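You operate a simulated robot arm through the tools that you are given. There is no shell and no other tool.

You are at the controls of a simulated robot arm. One attempt, no reset.

## Task
Brush the lint off the black piece, bag it and stand the bag on the measuring board.
Fine: lay the brush back. Set down upright: black hand brush.

It is judged by the outcome, as a careful person would: the job done as asked, and still so three seconds after it is handed in. It fails if anything else is knocked over, pushed out of place, dropped, spilled or broken.

## Robot
A 7-joint arm with a two-finger parallel gripper, fixed in place. Base frame: the origin is on the floor under the middle of its stand, x ahead of it, y to its left, z up; the work surface is at about z = 900. Lengths are in mm, angles in degrees, forces in N, time in s.
With the tool pointing down near the work surface it reaches from about 360 to 760 mm from the base axis. Its first joint turns from -143.0 to 143.0 degrees. Payload 3 kg.
The tool frame sits at the grasp point between the pads (the TCP): z along the fingers, y along the line on which they close. The tips reach 30 mm beyond it. The gripper opens to 94 mm. The fingers are 28 mm wide and 10 mm thick; the gripper's body (50 by 96 mm) begins 55 mm behind the TCP.
Orientation is that of the tool frame in the base frame, as a unit quaternion [x, y, z, w]. With the fingers straight down and closing along the base's y, the tool's x points along the base's -x, its y along +y and its z along -z.

## Interface
- The arm moves only by the tool play_rows. Its argument "commands" is one flat list of numbers, 7 for each row, row after row: the shift along the base's x, y, z in mm, then the turn, a rotation vector about the base's x, y, z in degrees, then the finger opening in mm, from 0 to 94. In form: [tx, ty, tz, wx, wy, wz, jaw, tx, ty, tz, wx, wy, wz, jaw, ...]. A call has 1 to 20 rows; each row shifts and turns the commanded pose from where the row before left it. Each row takes 0.2 s and may step no farther than 50 mm and 8.6 degrees from the row before; otherwise, or with a gripper value out of range, the whole call is refused. Where a pose cannot be reached the arm comes as near as it can. A force on the tool above 40 N (or 10 N above the force at the start of the call, whichever is more), or a blocked arm, ends the call early, and 0.2 s more pass. The fingers move at their own pace (about 45 mm/s each) and stop on an object; they squeeze with about 45 N. The grip force told is the motor's: it shows also when the fingers shut on nothing. Time passes only in rows, and 0.2 s behind the last, so rows that do not move let the fingers close. It gives the time, the measured TCP pose, the force on the tool (base axes), the opening and the grip force at its end, in the units of the frame above (readings bear some noise), with the torque about the TCP (base axes, N m) and any sound that the robot's microphone picked up.
- Cameras (640 x 400 px; columns grow to the right, rows downward): "scene" is fixed at [398.8, -501.4, 1705.3]; the picture's right is [0.97, -0.23, 0.00], its down [-0.20, -0.84, -0.51] and it looks along [0.12, 0.49, -0.86] (base axes); focal length 311 px, centre (320, 200). "wrist" rides on the gripper at [76, 14, -102] in the tool frame; the picture's right is [-0.18, 0.98, 0.00], its down [-0.75, -0.14, -0.64] and it looks along [-0.63, -0.12, 0.77] (tool axes); focal length 243 px, centre (320, 200). There is no depth. A picture from a camera that has moved, and an enlarged one, comes with that camera's place and axes in the base frame and with its lens.
- capture(camera): a new picture of that camera. No time passes.
- lift_body(by): moves the trunk up (or, below 0, down) by that many mm; the arm rides with it, the base frame stays. It gives what a move gives, with no picture.
- inspect(camera, box): a new picture of the part [left, top, right, bottom] of that camera's present view, enlarged. No time passes.
- sign_off(): hands the job in; it is judged then, once.

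Places have to be worked out from the pictures, the camera data and where the tool is seen. Open the gripper and draw the arm clear of the work before you hand the job in, unless the task says otherwise.

The tools are called after ">>>" as a command line: name --argument value ..., lists and objects as JSON in quotes. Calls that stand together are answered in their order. play_rows: Moves the arm, as the interface text tells. Its arguments: {"type":"object","properties":{"commands":{"type":"array"}},"required":["commands"]} The other tools are called the same way: lift_body (by) moves the trunk up or down; capture (camera) takes a picture; inspect (camera, box) takes an enlarged picture of a part of a camera's view; sign_off () hands the job in.

At the start:

```text
time_s: 0.0
eef_pos: [608.2, -172.6, 1303.0]
tool_rot: [-0.001, 1.0, 0.0, -0.001]
ft_force: [-0.1, -0.4, 0.0]
torque: [0.0, 0.01, 0.0]
width: 93.9
grip_force: 0.1
trunk travel left (down, up): [-225.0, 165.0]
```

scene: 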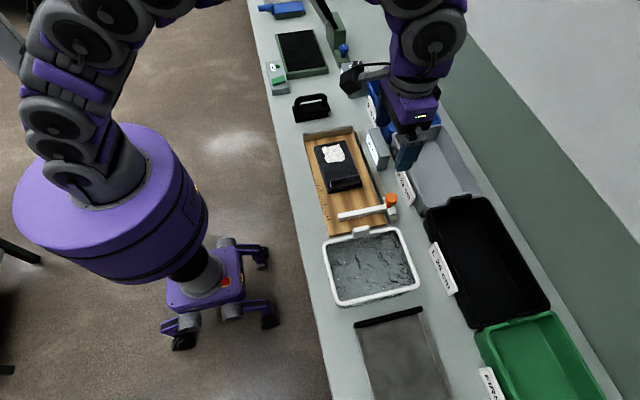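
wrist: 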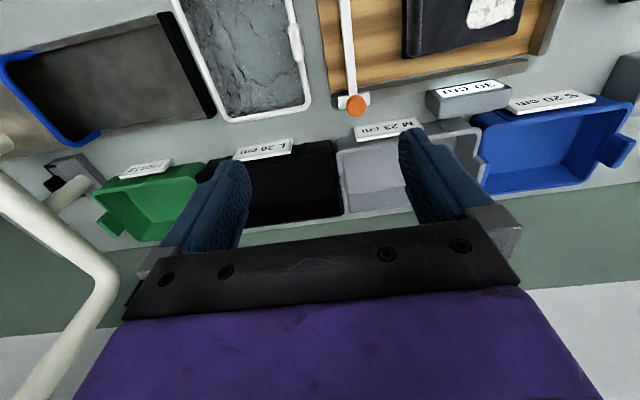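

I start by looking closely at the workspace: the measuring board, the black piece with the lint, the brush and the bag stock.

>>> inspect --camera "scene" --box '[240, 0, 400, 100]'

>>> inspect --camera "scene" --box '[280, 80, 440, 240]'

>>> inspect --camera "scene" --box '[300, 200, 640, 400]'

>>> inspect --camera "wrist" --box '[300, 0, 640, 200]'

>>> inspect --camera "wrist" --box '[0, 0, 340, 200]'

```text
4.00 times, centred on (320, 50) of scene
camera zoom: at [398.8, -501.4, 1705.3], right [0.97, -0.23, 0.0], down [-0.2, -0.84, -0.51], along [0.12, 0.49, -0.86], focal length 1242 px, centre (320, 800)
```

zoom: 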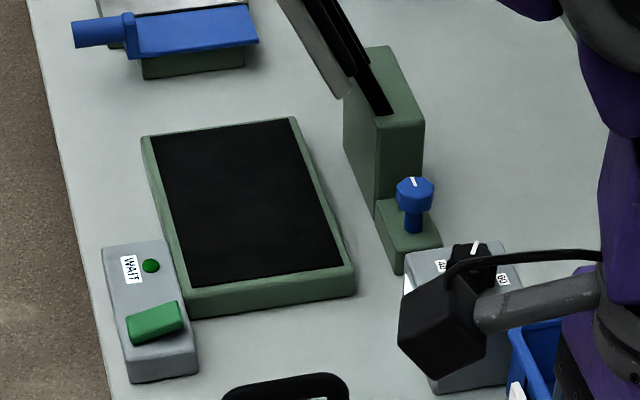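

```text
2.50 times, centred on (360, 160) of scene
camera zoom: at [398.8, -501.4, 1705.3], right [0.97, -0.23, 0.0], down [-0.2, -0.84, -0.51], along [0.12, 0.49, -0.86], focal length 777 px, centre (220, 300)
```

zoom: 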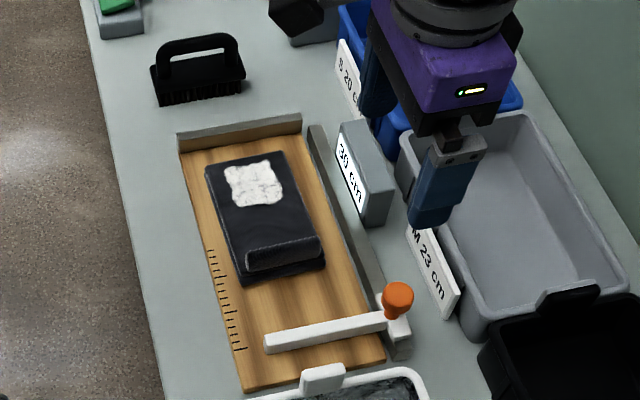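

```text
1.88 times, centred on (470, 300) of scene
camera zoom: at [398.8, -501.4, 1705.3], right [0.97, -0.23, 0.0], down [-0.2, -0.84, -0.51], along [0.12, 0.49, -0.86], focal length 585 px, centre (38, 12)
```

zoom: 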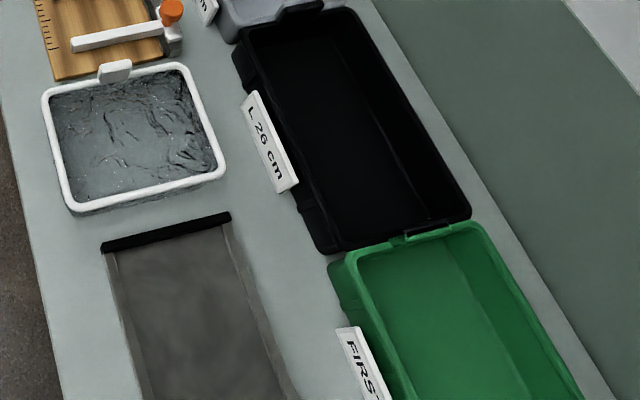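

```text
1.88 times, centred on (470, 100) of wrist
camera zoom: at [533.3, -158.3, 1404.9], right [0.18, 0.98, 0.0], down [0.75, -0.14, 0.64], along [0.63, -0.12, -0.77], focal length 457 px, centre (38, 388)
```

zoom: 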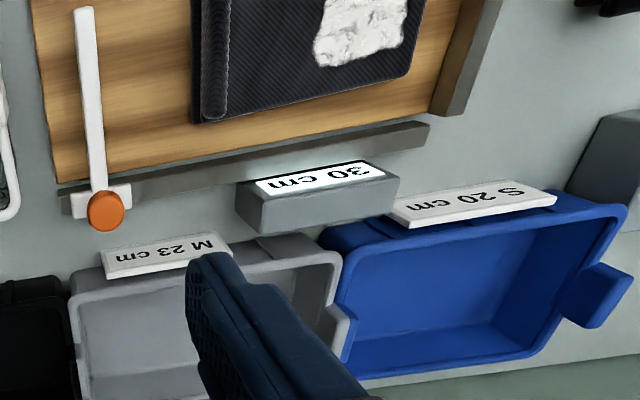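

```text
1.88 times, centred on (170, 100) of wrist
camera zoom: at [533.3, -158.3, 1404.9], right [0.18, 0.98, 0.0], down [0.75, -0.14, 0.64], along [0.63, -0.12, -0.77], focal length 457 px, centre (602, 388)
```

zoom: 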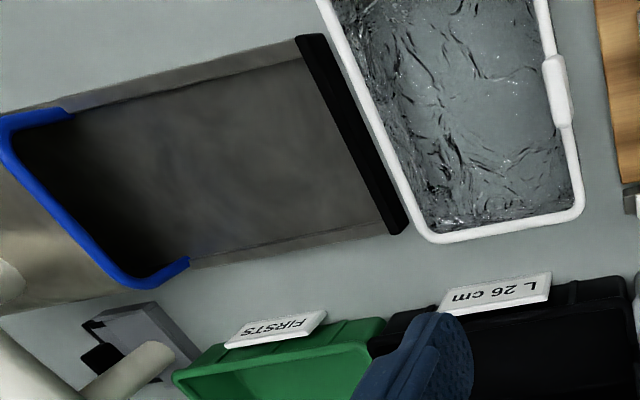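

The gray item with a blue frame at one end and the white-rimmed crinkled item both need a closer look before I decide which is the bag. I move the arm high and toward -y so the wrist camera can view them.

>>> play_rows --commands '[-40, -40, 0, 0, 0, 0, 94, -40, -30, 0, 0, 0, 0, 94, -40, -30, 0, 0, 0, 0, 94, -40, -30, 0, 0, 0, 0, 94]'

>>> capture --camera "wrist"

>>> capture --camera "scene"

```text
refused: row 1 steps farther than a row can; nothing moved
```

```text
taken
camera wrist: at [533.3, -158.3, 1404.9], right [0.18, 0.98, 0.0], down [0.75, -0.14, 0.64], along [0.63, -0.12, -0.77], focal length 243 px, centre (320, 200)
```

wrist: 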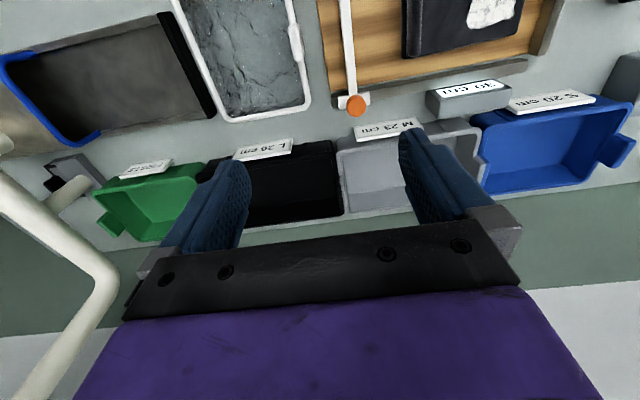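

```text
taken
```

scene: 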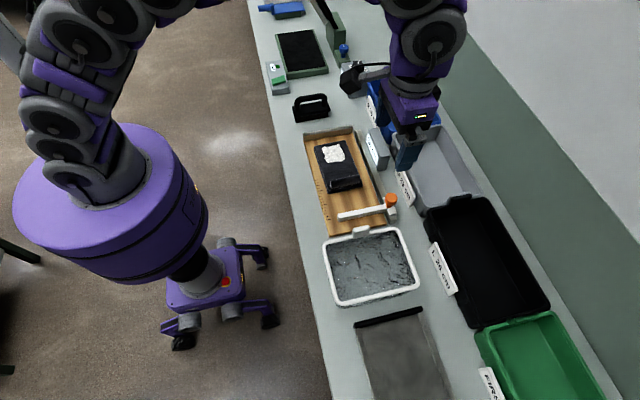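

The step was too long (56 mm); I redo the move with shorter rows, going toward smaller x and -y at the same height.

>>> play_rows --commands '[-30, -35, 0, 0, 0, 0, 94, -30, -35, 0, 0, 0, 0, 94, -30, -35, 0, 0, 0, 0, 94, -30, -35, 0, 0, 0, 0, 94, -20, -35, 0, 0, 0, 0, 94]'

>>> capture --camera "wrist"

>>> capture --camera "scene"

```text
time_s: 1.2
eef_pos: [465.7, -349.7, 1304.0]
tool_rot: [-0.001, 1.0, 0.001, 0.0]
ft_force: [1.2, -0.1, -0.1]
torque: [0.0, 0.03, -0.01]
width: 94.2
grip_force: 0.0
trunk travel left (down, up): [-225.0, 165.0]
```

```text
taken
camera wrist: at [389.9, -336.3, 1405.5], right [0.18, 0.98, 0.0], down [0.75, -0.14, 0.64], along [0.63, -0.12, -0.77], focal length 243 px, centre (320, 200)
```

wrist: 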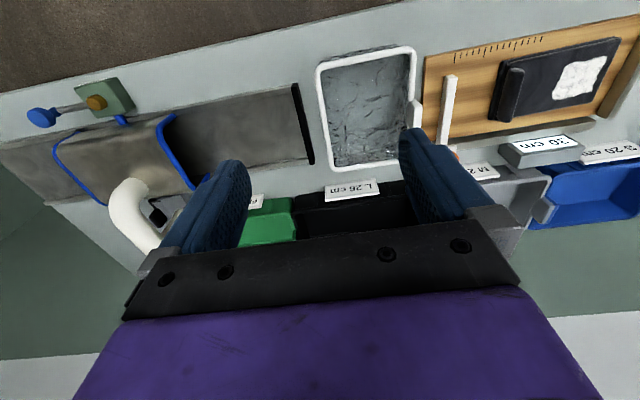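

```text
taken
```

scene: 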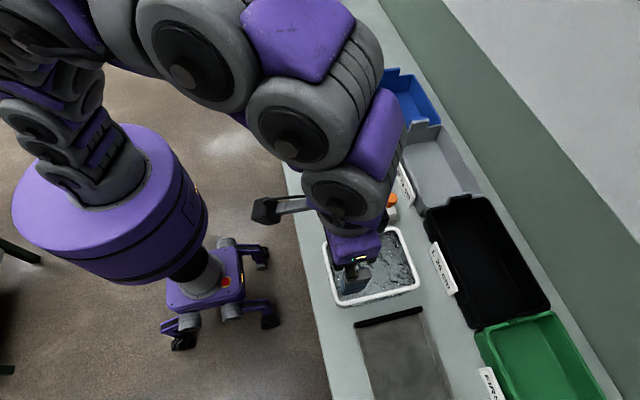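

The gray strip looks like a long belt-like thing going away to -y, with blue frames. I enlarge both items.

>>> inspect --camera "wrist" --box '[300, 30, 460, 190]'

>>> inspect --camera "wrist" --box '[0, 60, 330, 260]'

>>> inspect --camera "wrist" --box '[400, 0, 640, 190]'

```text
2.50 times, centred on (380, 110) of wrist
camera zoom: at [389.9, -336.3, 1405.5], right [0.18, 0.98, 0.0], down [0.75, -0.14, 0.64], along [0.63, -0.12, -0.77], focal length 606 px, centre (170, 425)
```

zoom: 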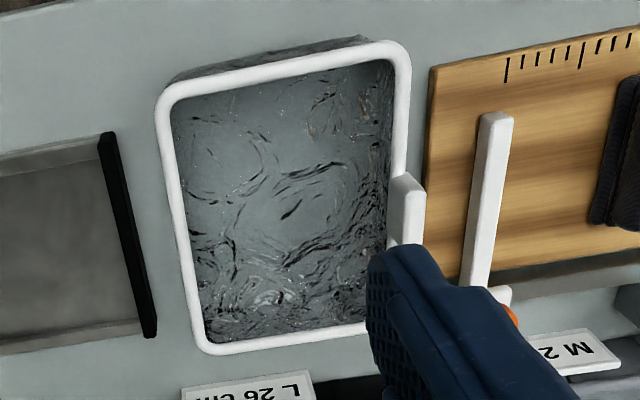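

```text
1.94 times, centred on (165, 160) of wrist
camera zoom: at [389.9, -336.3, 1405.5], right [0.18, 0.98, 0.0], down [0.75, -0.14, 0.64], along [0.63, -0.12, -0.77], focal length 470 px, centre (621, 278)
```

zoom: 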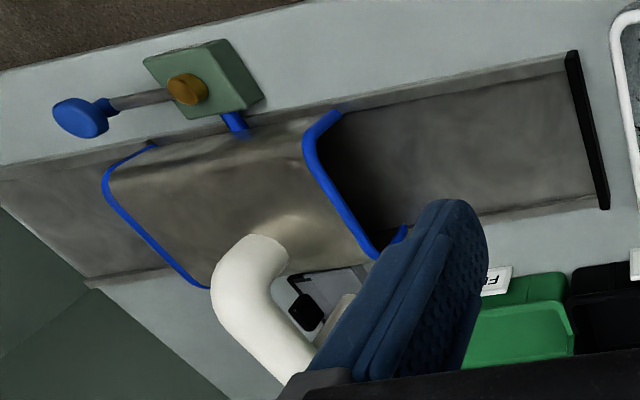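

```text
2.11 times, centred on (520, 95) of wrist
camera zoom: at [389.9, -336.3, 1405.5], right [0.18, 0.98, 0.0], down [0.75, -0.14, 0.64], along [0.63, -0.12, -0.77], focal length 511 px, centre (-101, 421)
```

zoom: 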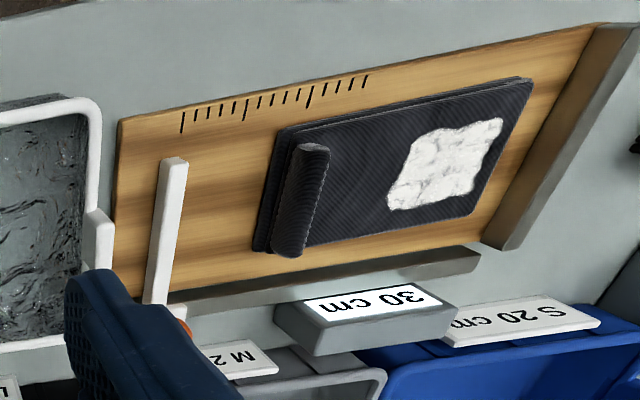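

The white-rimmed item looks like the open-topped clear bag (rim top near z≈950, about x 480–685, y −361…−203, with a white tab on its +y side). Next I move over the piece and the brush to measure them closer up.

>>> play_rows --commands '[-7, 45, -12, 0, 0, 0, 94, -7, 45, -12, 0, 0, 0, 94, -7, 45, -12, 0, 0, 0, 94, -7, 45, -12, 0, 0, 0, 94, -7, 45, -12, 0, 0, 0, 94, -7, 45, -12, 0, 0, 0, 94, -7, 45, -12, 0, 0, 0, 94, -7, 45, -12, 0, 0, 0, 94, -7, 45, -12, 0, 0, 0, 94]'

>>> capture --camera "wrist"

>>> inspect --camera "wrist" --box '[120, 0, 520, 200]'

```text
time_s: 3.2
eef_pos: [403.0, 62.2, 1195.9]
tool_rot: [-0.001, 1.0, -0.001, 0.0]
ft_force: [0.1, 0.0, -0.3]
torque: [0.0, 0.03, 0.01]
width: 93.8
grip_force: 0.0
trunk travel left (down, up): [-225.0, 165.0]
```

```text
taken
camera wrist: at [327.2, 76.5, 1297.9], right [0.18, 0.98, 0.0], down [0.75, -0.14, 0.64], along [0.63, -0.12, -0.77], focal length 243 px, centre (320, 200)
```

wrist: 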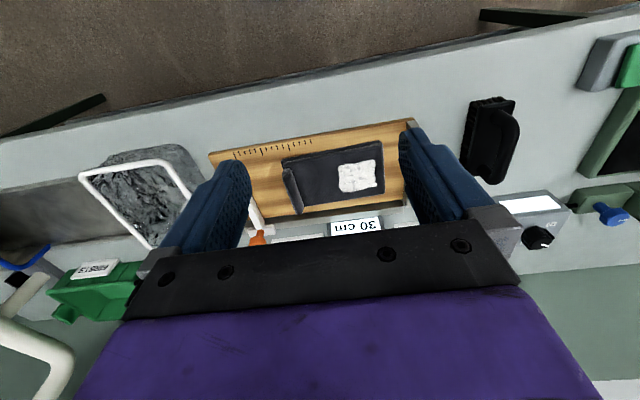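

```text
1.60 times, centred on (320, 100) of wrist
camera zoom: at [327.2, 76.5, 1297.9], right [0.18, 0.98, 0.0], down [0.75, -0.14, 0.64], along [0.63, -0.12, -0.77], focal length 388 px, centre (320, 360)
```

zoom: 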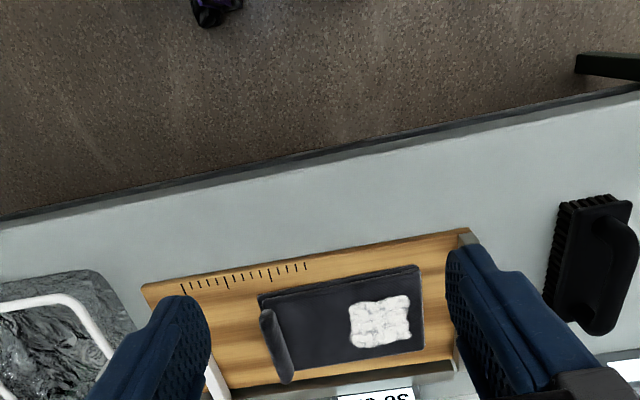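

I enlarge the piece, the brush and the bag from here.

>>> inspect --camera "wrist" --box '[200, 110, 420, 240]'

>>> inspect --camera "wrist" --box '[440, 80, 640, 260]'

>>> inspect --camera "wrist" --box '[60, 130, 220, 260]'

>>> capture --camera "scene"

```text
2.91 times, centred on (310, 175) of wrist
camera zoom: at [327.2, 76.5, 1297.9], right [0.18, 0.98, 0.0], down [0.75, -0.14, 0.64], along [0.63, -0.12, -0.77], focal length 706 px, centre (349, 273)
```

zoom: 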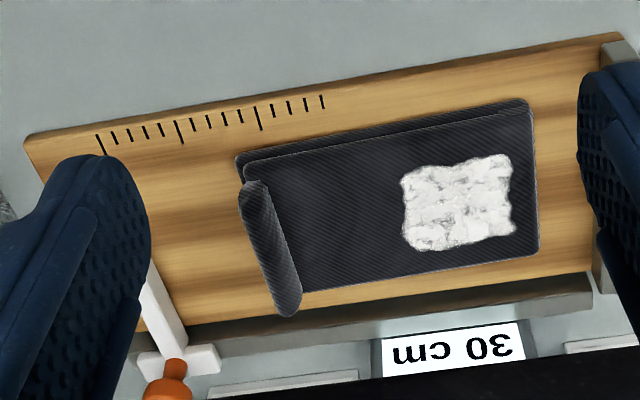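

```text
2.22 times, centred on (540, 170) of wrist
camera zoom: at [327.2, 76.5, 1297.9], right [0.18, 0.98, 0.0], down [0.75, -0.14, 0.64], along [0.63, -0.12, -0.77], focal length 539 px, centre (-169, 267)
```

zoom: 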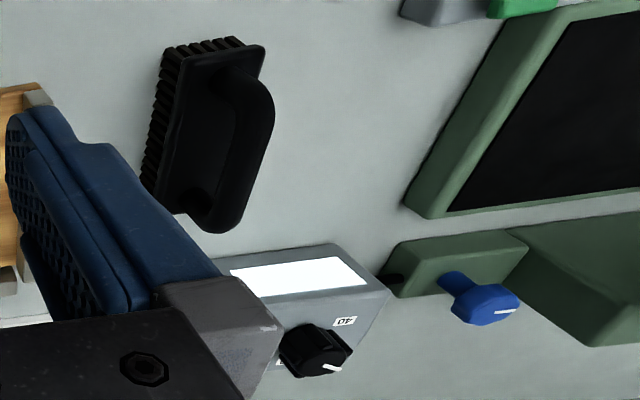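

```text
3.08 times, centred on (140, 195) of wrist
camera zoom: at [327.2, 76.5, 1297.9], right [0.18, 0.98, 0.0], down [0.75, -0.14, 0.64], along [0.63, -0.12, -0.77], focal length 746 px, centre (874, 215)
```

zoom: 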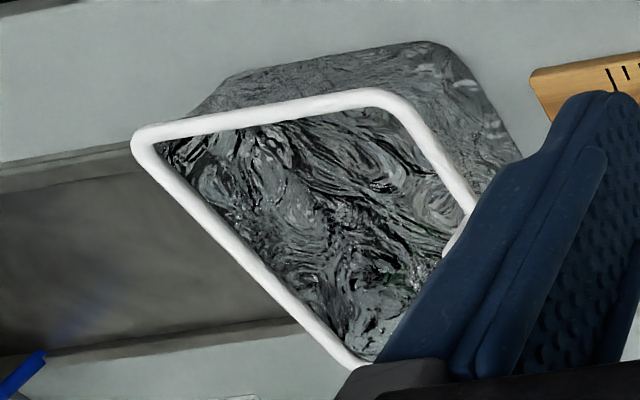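

```text
taken
```

scene: 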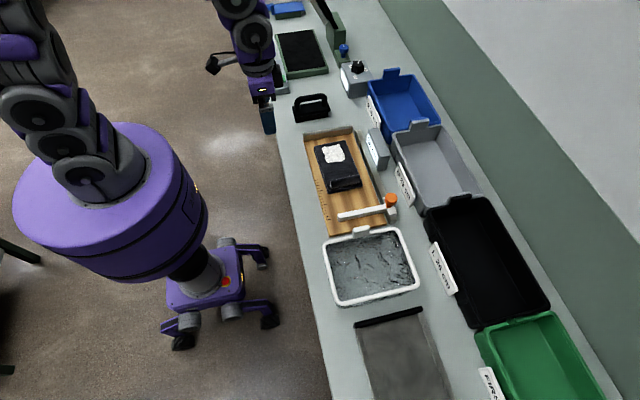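

The brush sits upright with a D-shaped handle running along x, around (565, 312). I move closer to it for a better measurement.

>>> play_rows --commands '[-2, 40, -16, 0, 0, 0, 94, -2, 40, -16, 0, 0, 0, 94, -2, 40, -16, 0, 0, 0, 94, -2, 40, -16, 0, 0, 0, 94, -2, 40, -16, 0, 0, 0, 94, -2, 40, -16, 0, 0, 0, 94]'

>>> capture --camera "wrist"

>>> inspect --camera "scene" --box '[280, 80, 340, 130]'

>>> inspect --camera "scene" --box '[300, 120, 400, 200]'

>>> inspect --camera "scene" --box '[310, 190, 430, 310]'

```text
time_s: 4.6
eef_pos: [391.9, 302.0, 1098.6]
tool_rot: [0.0, 1.0, -0.001, 0.0]
ft_force: [1.2, -0.1, 0.3]
torque: [-0.02, 0.0, 0.0]
width: 94.1
grip_force: 0.1
trunk travel left (down, up): [-225.0, 165.0]
```

```text
taken
camera wrist: at [315.9, 316.6, 1200.3], right [0.18, 0.98, 0.0], down [0.75, -0.14, 0.64], along [0.63, -0.12, -0.77], focal length 243 px, centre (320, 200)
```

wrist: 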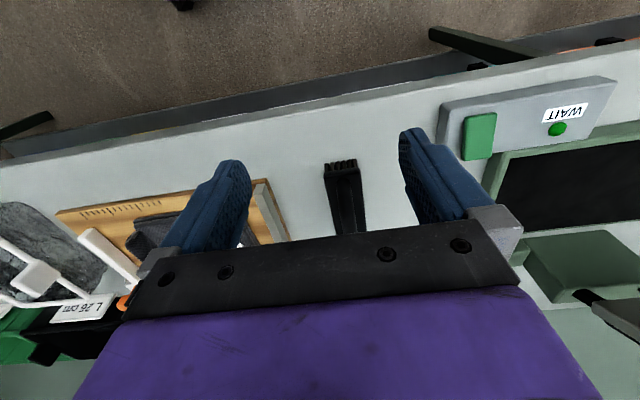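

```text
8.00 times, centred on (310, 105) of scene
camera zoom: at [398.8, -501.4, 1705.3], right [0.97, -0.23, 0.0], down [-0.2, -0.84, -0.51], along [0.12, 0.49, -0.86], focal length 2485 px, centre (400, 960)
```

zoom: 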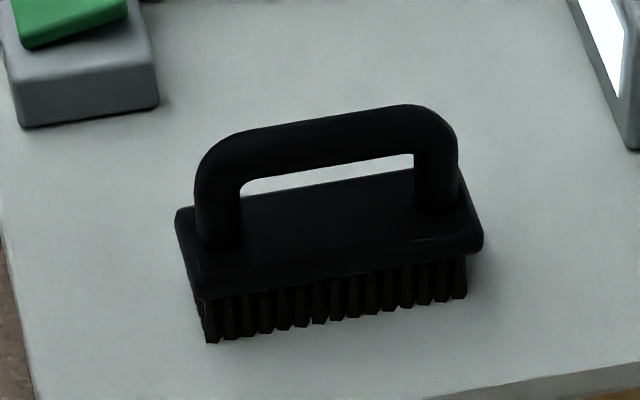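

```text
5.00 times, centred on (350, 160) of scene
camera zoom: at [398.8, -501.4, 1705.3], right [0.97, -0.23, 0.0], down [-0.2, -0.84, -0.51], along [0.12, 0.49, -0.86], focal length 1553 px, centre (170, 400)
```

zoom: 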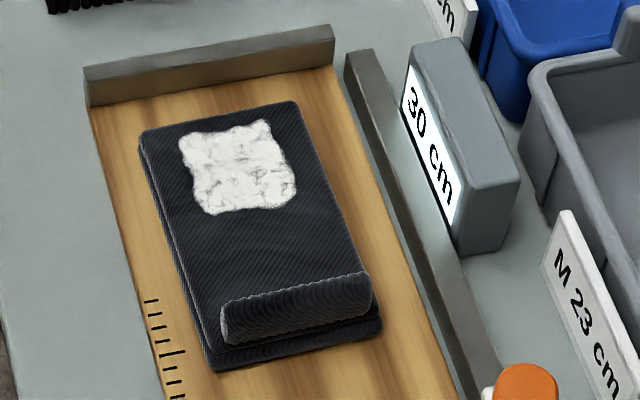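

```text
3.33 times, centred on (370, 250) of scene
camera zoom: at [398.8, -501.4, 1705.3], right [0.97, -0.23, 0.0], down [-0.2, -0.84, -0.51], along [0.12, 0.49, -0.86], focal length 1035 px, centre (153, 33)
```

zoom: 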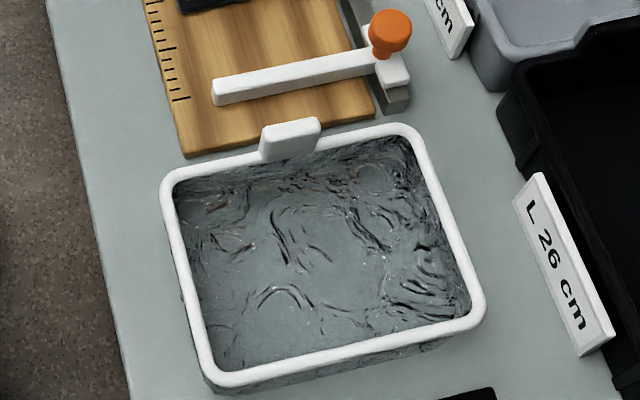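

From the scene zoom I get the brush at x 498–616, y 285–329, block top z≈939, handle bar centre near (557, 307, 978); board top about z=915. I move above the handle and check the alignment before going down.

>>> play_rows --commands '[41, 1, -10, 0, 0, 0, 94, 41, 1, -10, 0, 0, 0, 94, 41, 1, -9, 0, 0, 0, 94, 42, 2, -9, 0, 0, 0, 94, 0, 0, 0, 0, 0, 0, 94]'

>>> capture --camera "wrist"

>>> inspect --camera "scene" --box '[270, 50, 370, 130]'

```text
time_s: 5.8
eef_pos: [556.7, 304.6, 1061.2]
tool_rot: [-0.002, 1.0, 0.0, 0.001]
ft_force: [0.4, 0.5, 0.1]
torque: [0.0, 0.0, 0.0]
width: 94.1
grip_force: 0.1
trunk travel left (down, up): [-225.0, 165.0]
```

```text
taken
camera wrist: at [480.6, 319.2, 1164.1], right [0.18, 0.98, 0.0], down [0.75, -0.14, 0.64], along [0.63, -0.12, -0.77], focal length 243 px, centre (320, 200)
```

wrist: 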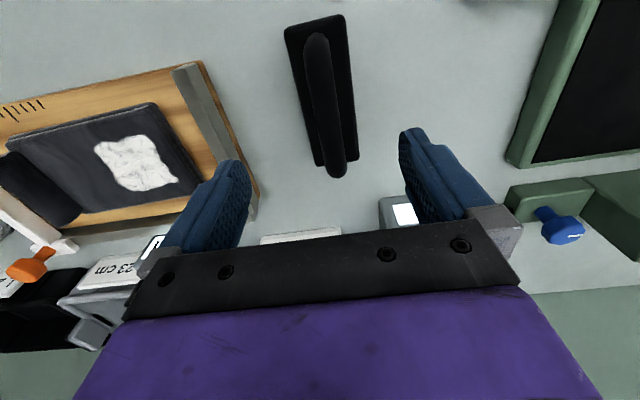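

```text
5.00 times, centred on (320, 90) of scene
camera zoom: at [398.8, -501.4, 1705.3], right [0.97, -0.23, 0.0], down [-0.2, -0.84, -0.51], along [0.12, 0.49, -0.86], focal length 1553 px, centre (320, 750)
```

zoom: 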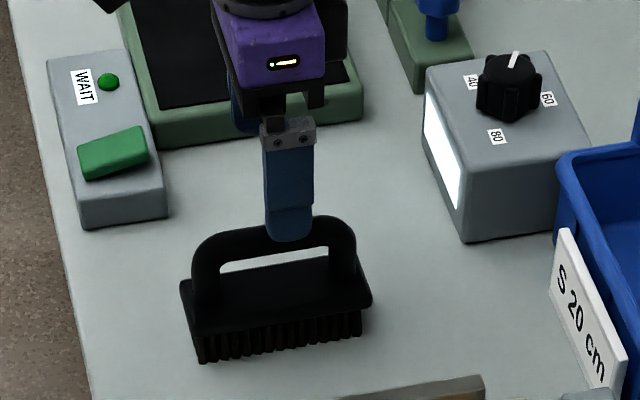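

The wrist view puts the handle bar at y≈313 (scene estimate was a few mm low), x centre ≈556. I shift +8 mm in y and go down around the bar to z≈980, keeping the jaws open.

>>> play_rows --commands '[0, 8, -10, 0, 0, 0, 94, 0, 0, -20, 0, 0, 0, 94, 0, 0, -20, 0, 0, 0, 94, 0, 0, -20, 0, 0, 0, 94, 0, 0, -11, 0, 0, 0, 94, 0, 0, 0, 0, 0, 0, 94]'

>>> inspect --camera "scene" --box '[280, 70, 360, 130]'

>>> capture --camera "wrist"

```text
time_s: 7.2
eef_pos: [556.9, 311.7, 980.1]
tool_rot: [-0.001, 1.0, -0.001, 0.0]
ft_force: [-0.6, -0.1, 0.6]
torque: [-0.04, -0.01, -0.02]
width: 94.1
grip_force: 0.1
trunk travel left (down, up): [-225.0, 165.0]
```

```text
6.67 times, centred on (320, 100) of scene
camera zoom: at [398.8, -501.4, 1705.3], right [0.97, -0.23, 0.0], down [-0.2, -0.84, -0.51], along [0.12, 0.49, -0.86], focal length 2071 px, centre (320, 867)
```

zoom: 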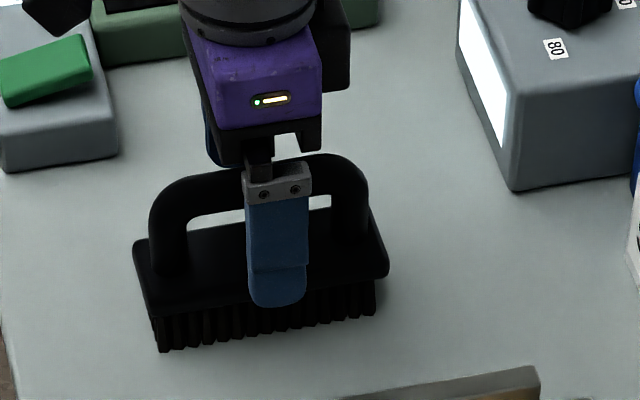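

```text
taken
camera wrist: at [480.5, 326.6, 1082.6], right [0.18, 0.98, 0.0], down [0.75, -0.14, 0.64], along [0.63, -0.12, -0.77], focal length 243 px, centre (320, 200)
```

wrist: 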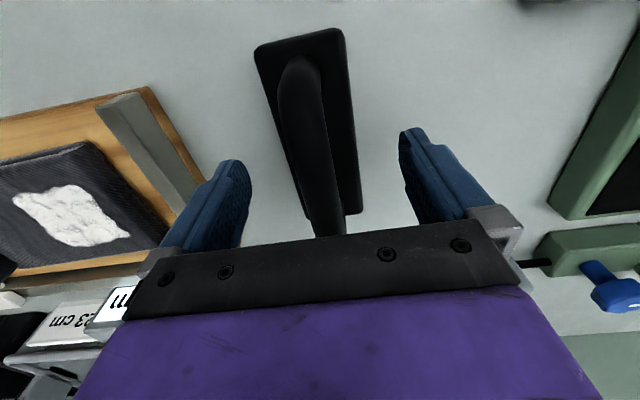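

The fingers straddle the bar with the tips above the block. I close on the handle.

>>> play_rows --commands '[0, 0, 0, 0, 0, 0, 40, 0, 0, 0, 0, 0, 0, 20, 0, 0, 0, 0, 0, 0, 5, 0, 0, 0, 0, 0, 0, 0, 0, 0, 0, 0, 0, 0, 0, 0, 0, 0, 0, 0, 0, 0, 0, 0, 0, 0, 0, 0, 0]'

>>> capture --camera "wrist"

```text
time_s: 8.8
eef_pos: [556.9, 312.8, 980.8]
tool_rot: [-0.001, 1.0, -0.002, 0.0]
ft_force: [-0.7, -0.5, 0.1]
torque: [0.0, 0.05, 0.04]
width: 23.5
grip_force: 45.2
trunk travel left (down, up): [-225.0, 165.0]
```

```text
taken
camera wrist: at [480.5, 326.6, 1082.7], right [0.18, 0.98, 0.0], down [0.75, -0.14, 0.64], along [0.63, -0.12, -0.77], focal length 243 px, centre (320, 200)
```

wrist: 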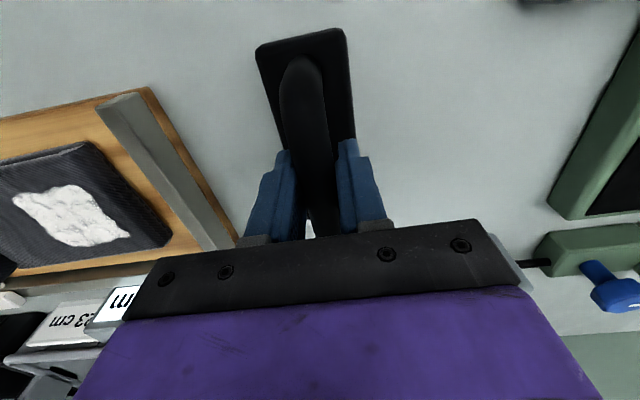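

The brush is held (23.5 mm, 45 N); its home pose is TCP (556.9, 312.8, 980.8), so the bristle tips are about 81 mm below the TCP. I lift it 110 mm straight up and check it.

>>> play_rows --commands '[0, 0, 20, 0, 0, 0, 0, 0, 0, 30, 0, 0, 0, 0, 0, 0, 30, 0, 0, 0, 0, 0, 0, 30, 0, 0, 0, 0, 0, 0, 0, 0, 0, 0, 0]'

>>> capture --camera "scene"

>>> capture --camera "wrist"

```text
time_s: 10.0
eef_pos: [557.4, 313.0, 1090.3]
tool_rot: [0.0, 1.0, -0.001, 0.0]
ft_force: [-0.1, 0.4, -2.0]
torque: [-0.03, 0.0, -0.02]
width: 23.5
grip_force: 45.5
trunk travel left (down, up): [-225.0, 165.0]
```

```text
taken
```

scene: 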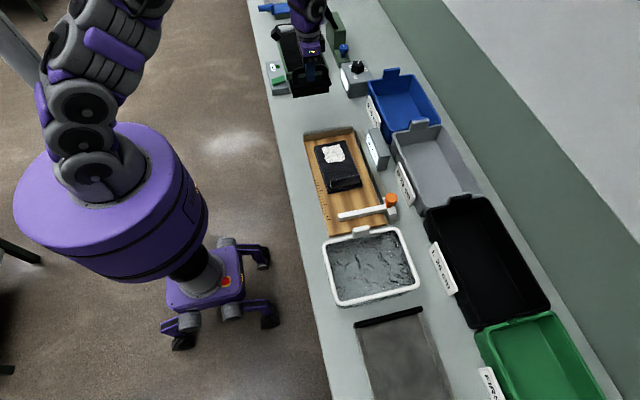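

```text
taken
camera wrist: at [481.1, 326.9, 1192.2], right [0.18, 0.98, 0.0], down [0.75, -0.14, 0.64], along [0.63, -0.12, -0.77], focal length 243 px, centre (320, 200)
```

wrist: 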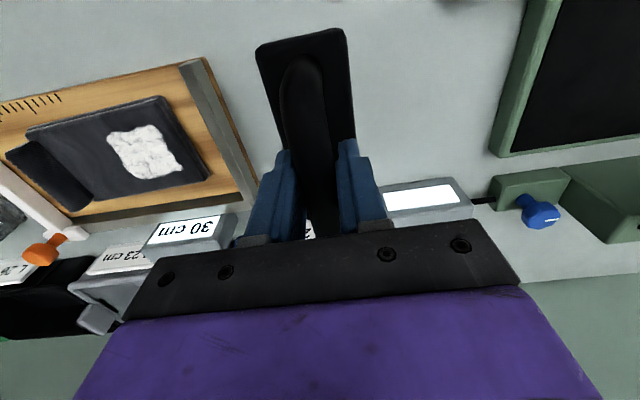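

The brush is lifted level and steady (about 2 N). I carry it over the piece, just before the lint, staying high.

>>> play_rows --commands '[4, -38, -4, 0, 0, 0, 0, 4, -38, -4, 0, 0, 0, 0, 4, -38, -4, 0, 0, 0, 0, 4, -38, -4, 0, 0, 0, 0, 4, -38, -4, 0, 0, 0, 0, 4, -38, -4, 0, 0, 0, 0, 4, -38, -4, 0, 0, 0, 0, 0, 0, 0, 0, 0, 0, 0]'

>>> capture --camera "wrist"

>>> inspect --camera "scene" --box '[290, 90, 410, 210]'

```text
time_s: 11.8
eef_pos: [583.0, 45.5, 1062.6]
tool_rot: [-0.001, 1.0, 0.0, 0.0]
ft_force: [-0.1, -0.1, -1.5]
torque: [-0.04, 0.0, 0.0]
width: 23.3
grip_force: 44.8
trunk travel left (down, up): [-225.0, 165.0]
```

```text
taken
camera wrist: at [508.0, 59.0, 1164.5], right [0.18, 0.98, 0.0], down [0.75, -0.14, 0.64], along [0.63, -0.12, -0.77], focal length 243 px, centre (320, 200)
```

wrist: 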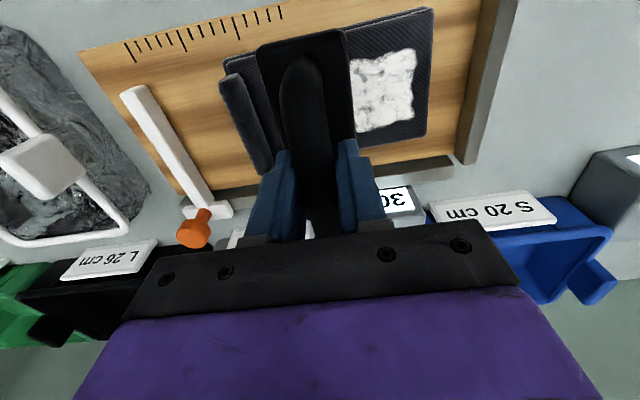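

```text
3.33 times, centred on (350, 150) of scene
camera zoom: at [398.8, -501.4, 1705.3], right [0.97, -0.23, 0.0], down [-0.2, -0.84, -0.51], along [0.12, 0.49, -0.86], focal length 1035 px, centre (220, 367)
```

zoom: 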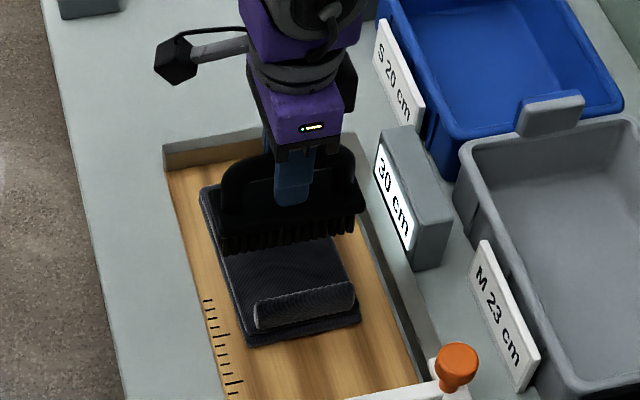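

The piece top is at about z 925–935 and the lint covers x≈553–618, y≈73–130, all within the brush's length at this x. I come down toward the surface beside the lint in stages, reading the force.

>>> play_rows --commands '[2, 0, -15, 0, 0, 0, 0, 0, 0, -15, 0, 0, 0, 0, 0, 0, -10, 0, 0, 0, 0, 0, 0, -3, 0, 0, 0, 0, 0, 0, 0, 0, 0, 0, 0]'

>>> inspect --camera "scene" --box '[300, 110, 400, 200]'

```text
time_s: 13.0
eef_pos: [586.7, 46.3, 1019.9]
tool_rot: [-0.001, 1.0, -0.001, -0.001]
ft_force: [-0.4, 0.8, -1.6]
torque: [-0.02, 0.03, -0.01]
width: 23.7
grip_force: 45.5
trunk travel left (down, up): [-225.0, 165.0]
```

```text
4.44 times, centred on (350, 155) of scene
camera zoom: at [398.8, -501.4, 1705.3], right [0.97, -0.23, 0.0], down [-0.2, -0.84, -0.51], along [0.12, 0.49, -0.86], focal length 1381 px, centre (187, 400)
```

zoom: 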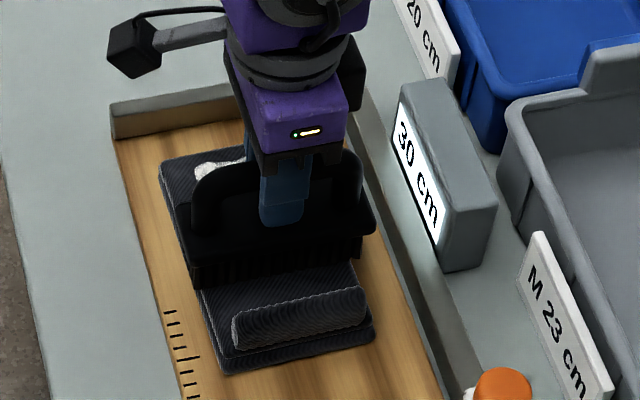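

No contact yet with the bristles at about z=939; I continue down in small steps.

>>> play_rows --commands '[0, 0, -2, 0, 0, 0, 0, 0, 0, -2, 0, 0, 0, 0, 0, 0, 0, 0, 0, 0, 0]'

>>> play_rows --commands '[0, 0, -2, 0, 0, 0, 0, 0, 0, 0, 0, 0, 0, 0]'

>>> play_rows --commands '[0, 0, -2, 0, 0, 0, 0, 0, 0, 0, 0, 0, 0, 0]'

```text
time_s: 13.8
eef_pos: [586.9, 46.4, 1017.4]
tool_rot: [-0.001, 1.0, -0.001, 0.001]
ft_force: [1.4, -0.4, 10.3]
torque: [0.05, 0.38, 0.0]
width: 23.5
grip_force: 44.6
trunk travel left (down, up): [-225.0, 165.0]
```

```text
time_s: 14.4
eef_pos: [585.9, 45.6, 1016.2]
tool_rot: [-0.001, 1.0, 0.0, 0.002]
ft_force: [2.9, 0.0, 34.7]
torque: [0.0, 0.64, 0.01]
width: 23.1
grip_force: 45.0
trunk travel left (down, up): [-225.0, 165.0]
```

```text
time_s: 15.0
eef_pos: [585.6, 44.9, 1013.9]
tool_rot: [-0.001, 1.0, 0.0, 0.003]
ft_force: [7.2, 0.6, 38.2]
torque: [0.02, -0.11, 0.02]
width: 23.4
grip_force: 44.9
trunk travel left (down, up): [-225.0, 165.0]
```

Contact came at TCP z≈1017–1018 (bristles near z≈937), and I have pressed too hard (38 N). I back off 4 mm and read again.

>>> play_rows --commands '[0, 0, 2, 0, 0, 0, 0, 0, 0, 2, 0, 0, 0, 0, 0, 0, 0, 0, 0, 0, 0]'

>>> inspect --camera "scene" --box '[300, 110, 400, 200]'

>>> capture --camera "wrist"

```text
time_s: 15.8
eef_pos: [584.8, 46.5, 1014.7]
tool_rot: [0.0, 1.0, -0.001, -0.002]
ft_force: [1.0, 0.3, 0.5]
torque: [0.02, -0.16, -0.02]
width: 23.6
grip_force: 45.0
trunk travel left (down, up): [-225.0, 165.0]
```

```text
4.44 times, centred on (350, 155) of scene
camera zoom: at [398.8, -501.4, 1705.3], right [0.97, -0.23, 0.0], down [-0.2, -0.84, -0.51], along [0.12, 0.49, -0.86], focal length 1381 px, centre (187, 400)
```

zoom: 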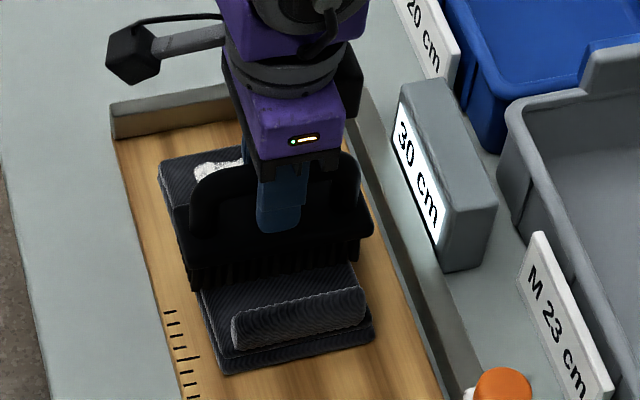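

```text
taken
camera wrist: at [509.6, 60.1, 1116.2], right [0.18, 0.98, 0.0], down [0.76, -0.14, 0.64], along [0.63, -0.12, -0.77], focal length 243 px, centre (320, 200)
```

wrist: 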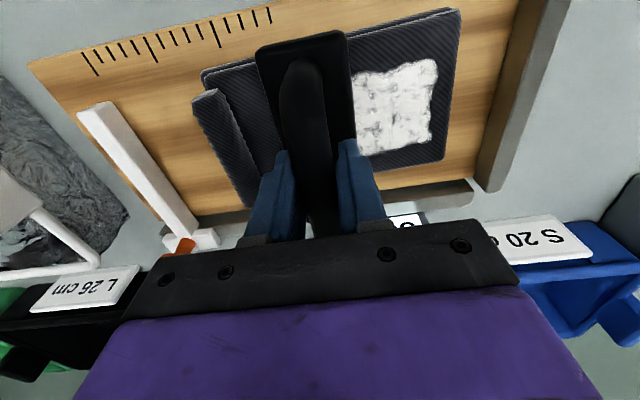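

The contact is light now (about 2 N net). I press 1 mm more and stroke slowly in +y across the lint toward the far end of the piece.

>>> play_rows --commands '[0, 4, -1, 0, 0, 0, 0, 0, 10, 0, 0, 0, 0, 0, 0, 10, 0, 0, 0, 0, 0, 0, 10, 0, 0, 0, 0, 0, 0, 10, 0, 0, 0, 0, 0, 0, 10, 0, 0, 0, 0, 0]'

>>> inspect --camera "scene" --box '[300, 110, 400, 200]'

>>> capture --camera "wrist"

```text
time_s: 17.2
eef_pos: [586.3, 100.7, 1015.7]
tool_rot: [-0.001, 1.0, -0.001, 0.001]
ft_force: [0.8, -0.2, -2.8]
torque: [-0.01, 0.0, 0.01]
width: 23.5
grip_force: 44.8
trunk travel left (down, up): [-225.0, 165.0]
```

```text
4.44 times, centred on (350, 155) of scene
camera zoom: at [398.8, -501.4, 1705.3], right [0.97, -0.23, 0.0], down [-0.2, -0.84, -0.51], along [0.12, 0.49, -0.86], focal length 1381 px, centre (187, 400)
```

zoom: 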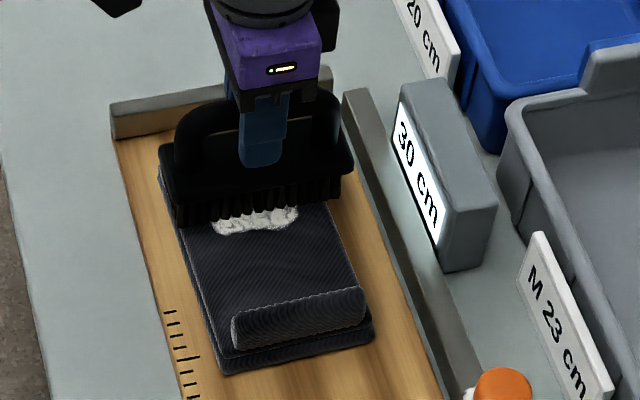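

```text
taken
camera wrist: at [511.1, 114.5, 1116.9], right [0.18, 0.98, 0.0], down [0.75, -0.14, 0.64], along [0.63, -0.12, -0.77], focal length 243 px, centre (320, 200)
```

wrist: 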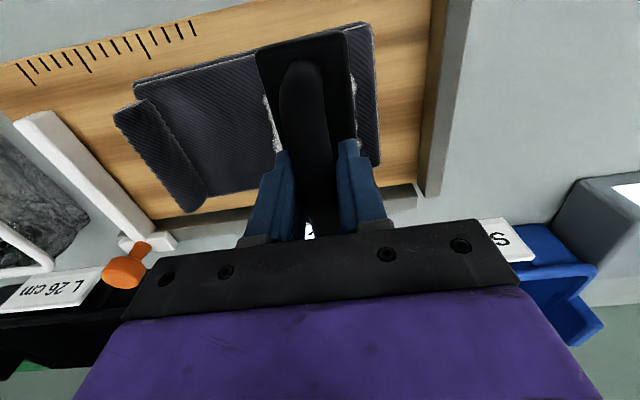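

There's no contact now (only the brush's weight), so the lint was not touched. I lower here in 1 mm steps to find contact on the lint.

>>> play_rows --commands '[0, 0, -1, 0, 0, 0, 0, 0, 0, -1, 0, 0, 0, 0, 0, 0, 0, 0, 0, 0, 0]'

```text
time_s: 18.0
eef_pos: [587.1, 100.5, 1013.7]
tool_rot: [-0.001, 1.0, 0.0, 0.001]
ft_force: [-0.2, -0.2, 8.3]
torque: [0.04, 0.52, 0.04]
width: 23.4
grip_force: 45.1
trunk travel left (down, up): [-225.0, 165.0]
```

Now about 10 N of contact. I stroke on in +y from here to past the piece's end and look at the effect.

>>> play_rows --commands '[0, 8, 0, 0, 0, 0, 0, 0, 8, 0, 0, 0, 0, 0, 0, 8, 0, 0, 0, 0, 0, 0, 8, 0, 0, 0, 0, 0]'

>>> inspect --camera "scene" --box '[300, 110, 400, 200]'

```text
time_s: 19.0
eef_pos: [586.5, 131.0, 1014.9]
tool_rot: [0.0, 1.0, 0.001, 0.0]
ft_force: [0.2, -4.6, 8.8]
torque: [-0.2, 0.08, 0.1]
width: 23.3
grip_force: 45.4
trunk travel left (down, up): [-225.0, 165.0]
```

```text
4.44 times, centred on (350, 155) of scene
camera zoom: at [398.8, -501.4, 1705.3], right [0.97, -0.23, 0.0], down [-0.2, -0.84, -0.51], along [0.12, 0.49, -0.86], focal length 1381 px, centre (187, 400)
```

zoom: 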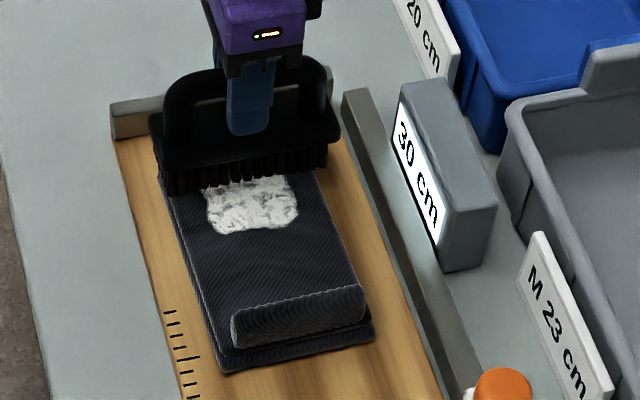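

The lint is visibly thinning where the bristles passed, and the piece stayed put. I go on with back-and-forth strokes over the lint at this light pressure.

>>> play_rows --commands '[0, 10, 0, 0, 0, 0, 0, 0, -10, 0, 0, 0, 0, 0, 0, -10, 0, 0, 0, 0, 0, 0, -10, 0, 0, 0, 0, 0, 0, -10, 0, 0, 0, 0, 0, 0, -10, 0, 0, 0, 0, 0, 0, -10, 0, 0, 0, 0, 0, 0, -10, 0, 0, 0, 0, 0]'

>>> inspect --camera "scene" --box '[300, 110, 400, 200]'

```text
time_s: 20.8
eef_pos: [585.7, 71.6, 1012.0]
tool_rot: [0.0, 1.0, -0.001, 0.0]
ft_force: [0.5, -0.1, -2.1]
torque: [0.0, 0.01, 0.04]
width: 23.4
grip_force: 45.0
trunk travel left (down, up): [-225.0, 165.0]
```

```text
4.44 times, centred on (350, 155) of scene
camera zoom: at [398.8, -501.4, 1705.3], right [0.97, -0.23, 0.0], down [-0.2, -0.84, -0.51], along [0.12, 0.49, -0.86], focal length 1381 px, centre (187, 400)
```

zoom: 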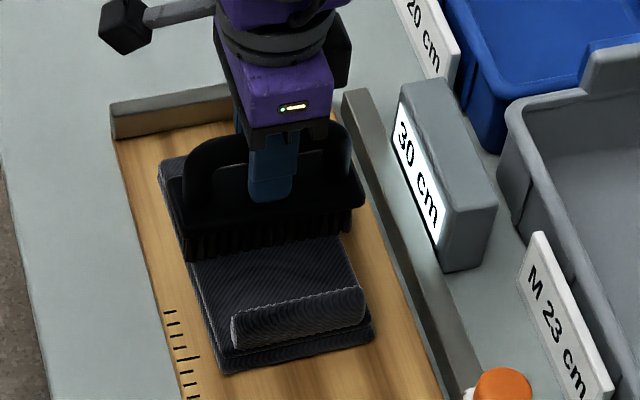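

I check the lint and brush attitude from the wrist camera; there is no contact force at the moment.

>>> capture --camera "wrist"

>>> inspect --camera "scene" --box '[315, 125, 375, 175]'

```text
taken
camera wrist: at [510.5, 86.1, 1114.6], right [0.18, 0.98, 0.0], down [0.75, -0.14, 0.64], along [0.63, -0.12, -0.77], focal length 243 px, centre (320, 200)
```

wrist: 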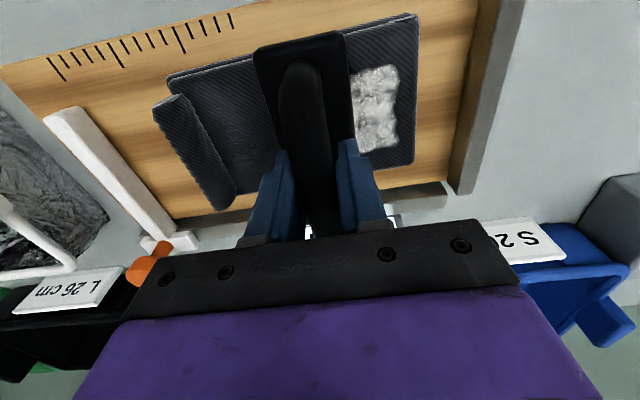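

```text
8.00 times, centred on (345, 150) of scene
camera zoom: at [398.8, -501.4, 1705.3], right [0.97, -0.23, 0.0], down [-0.2, -0.84, -0.51], along [0.12, 0.49, -0.86], focal length 2485 px, centre (120, 600)
```

zoom: 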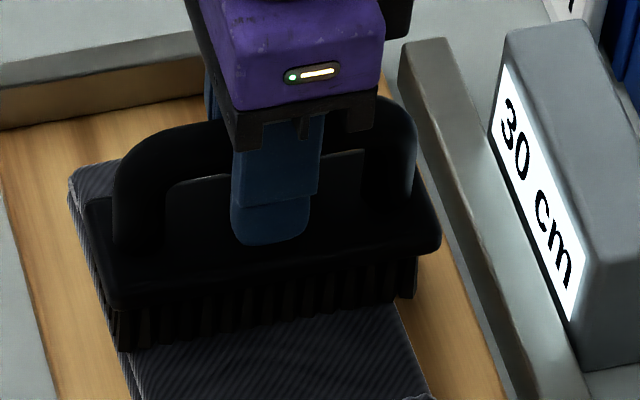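

About a third of the lint has gone; the brush has shifted slightly in the grip so I re-find contact, then stroke +y again.

>>> play_rows --commands '[0, 0, -1, 0, 0, 0, 0, 0, 0, -1, 0, 0, 0, 0, 0, 0, 0, 0, 0, 0, 0]'

```text
time_s: 21.6
eef_pos: [586.2, 72.3, 1012.1]
tool_rot: [0.0, 1.0, 0.0, 0.002]
ft_force: [-1.7, -1.7, 15.3]
torque: [0.23, 0.51, 0.03]
width: 23.6
grip_force: 44.9
trunk travel left (down, up): [-225.0, 165.0]
```

Contact is now about 17 N. I stroke +y over the whole lint.

>>> play_rows --commands '[0, 10, 0, 0, 0, 0, 0, 0, 10, 0, 0, 0, 0, 0, 0, 10, 0, 0, 0, 0, 0, 0, 10, 0, 0, 0, 0, 0, 0, 10, 0, 0, 0, 0, 0, 0, 10, 0, 0, 0, 0, 0, 0, 8, 0, 0, 0, 0, 0]'

>>> inspect --camera "scene" --box '[300, 110, 400, 200]'

```text
time_s: 23.2
eef_pos: [585.5, 143.0, 1010.4]
tool_rot: [-0.001, 1.0, -0.001, -0.001]
ft_force: [-0.2, 0.1, -2.1]
torque: [0.06, 0.0, -0.02]
width: 23.1
grip_force: 44.9
trunk travel left (down, up): [-225.0, 165.0]
```

```text
4.44 times, centred on (350, 155) of scene
camera zoom: at [398.8, -501.4, 1705.3], right [0.97, -0.23, 0.0], down [-0.2, -0.84, -0.51], along [0.12, 0.49, -0.86], focal length 1381 px, centre (187, 400)
```

zoom: 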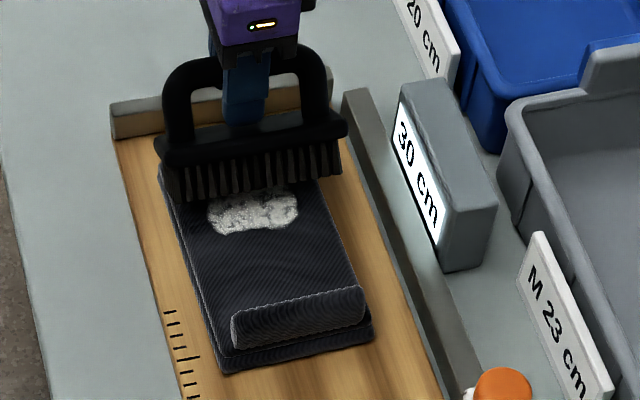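

The brush has rolled a little about its handle and its leading edge ran off the piece's end. I lift slightly, come back over the lint, and press it flat again before scrubbing in shorter strokes.

>>> play_rows --commands '[0, 0, 5, 0, 0, 0, 0, 0, -20, 0, 0, 0, 0, 0, 0, -18, 0, 0, 0, 0, 0, 0, 0, -3, 0, 0, 0, 0, 0, 0, -1, 0, 0, 0, 0, 0, 0, 0, 0, 0, 0, 0]'

>>> inspect --camera "scene" --box '[300, 110, 400, 200]'

```text
time_s: 24.6
eef_pos: [587.1, 102.1, 1011.4]
tool_rot: [0.0, 1.0, 0.0, 0.0]
ft_force: [0.9, 0.5, -1.4]
torque: [0.03, 0.06, -0.01]
width: 23.5
grip_force: 45.0
trunk travel left (down, up): [-225.0, 165.0]
```

```text
4.44 times, centred on (350, 155) of scene
camera zoom: at [398.8, -501.4, 1705.3], right [0.97, -0.23, 0.0], down [-0.2, -0.84, -0.51], along [0.12, 0.49, -0.86], focal length 1381 px, centre (187, 400)
```

zoom: 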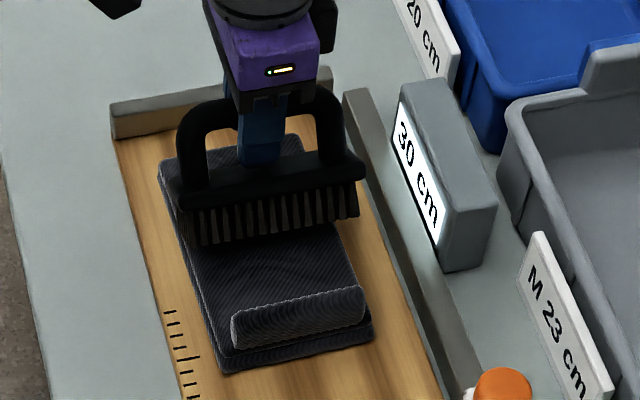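

The bristles now trail toward −y, so a −y stroke with light contact will swing the brush back upright while scrubbing. I do that gently.

>>> play_rows --commands '[0, 10, 0, 0, 0, 0, 0, 0, 10, 0, 0, 0, 0, 0, 0, -5, -2, 0, 0, 0, 0, 0, -8, -1, 0, 0, 0, 0, 0, -8, 0, 0, 0, 0, 0]'

>>> inspect --camera "scene" --box '[300, 110, 400, 200]'

```text
time_s: 25.8
eef_pos: [585.8, 102.7, 1009.3]
tool_rot: [-0.001, 1.0, -0.001, 0.001]
ft_force: [0.1, 7.8, 14.6]
torque: [0.16, 0.51, -0.15]
width: 23.6
grip_force: 45.0
trunk travel left (down, up): [-225.0, 165.0]
```

```text
4.44 times, centred on (350, 155) of scene
camera zoom: at [398.8, -501.4, 1705.3], right [0.97, -0.23, 0.0], down [-0.2, -0.84, -0.51], along [0.12, 0.49, -0.86], focal length 1381 px, centre (187, 400)
```

zoom: 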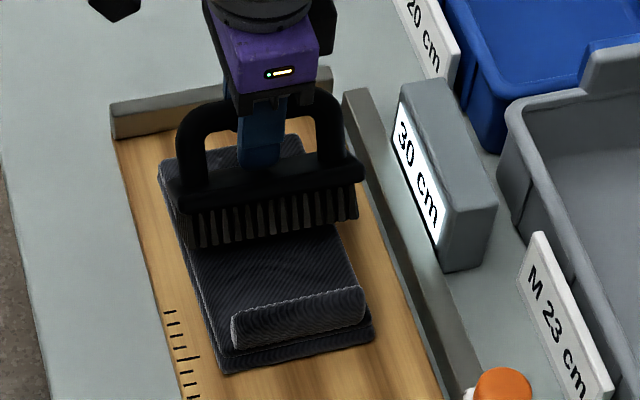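

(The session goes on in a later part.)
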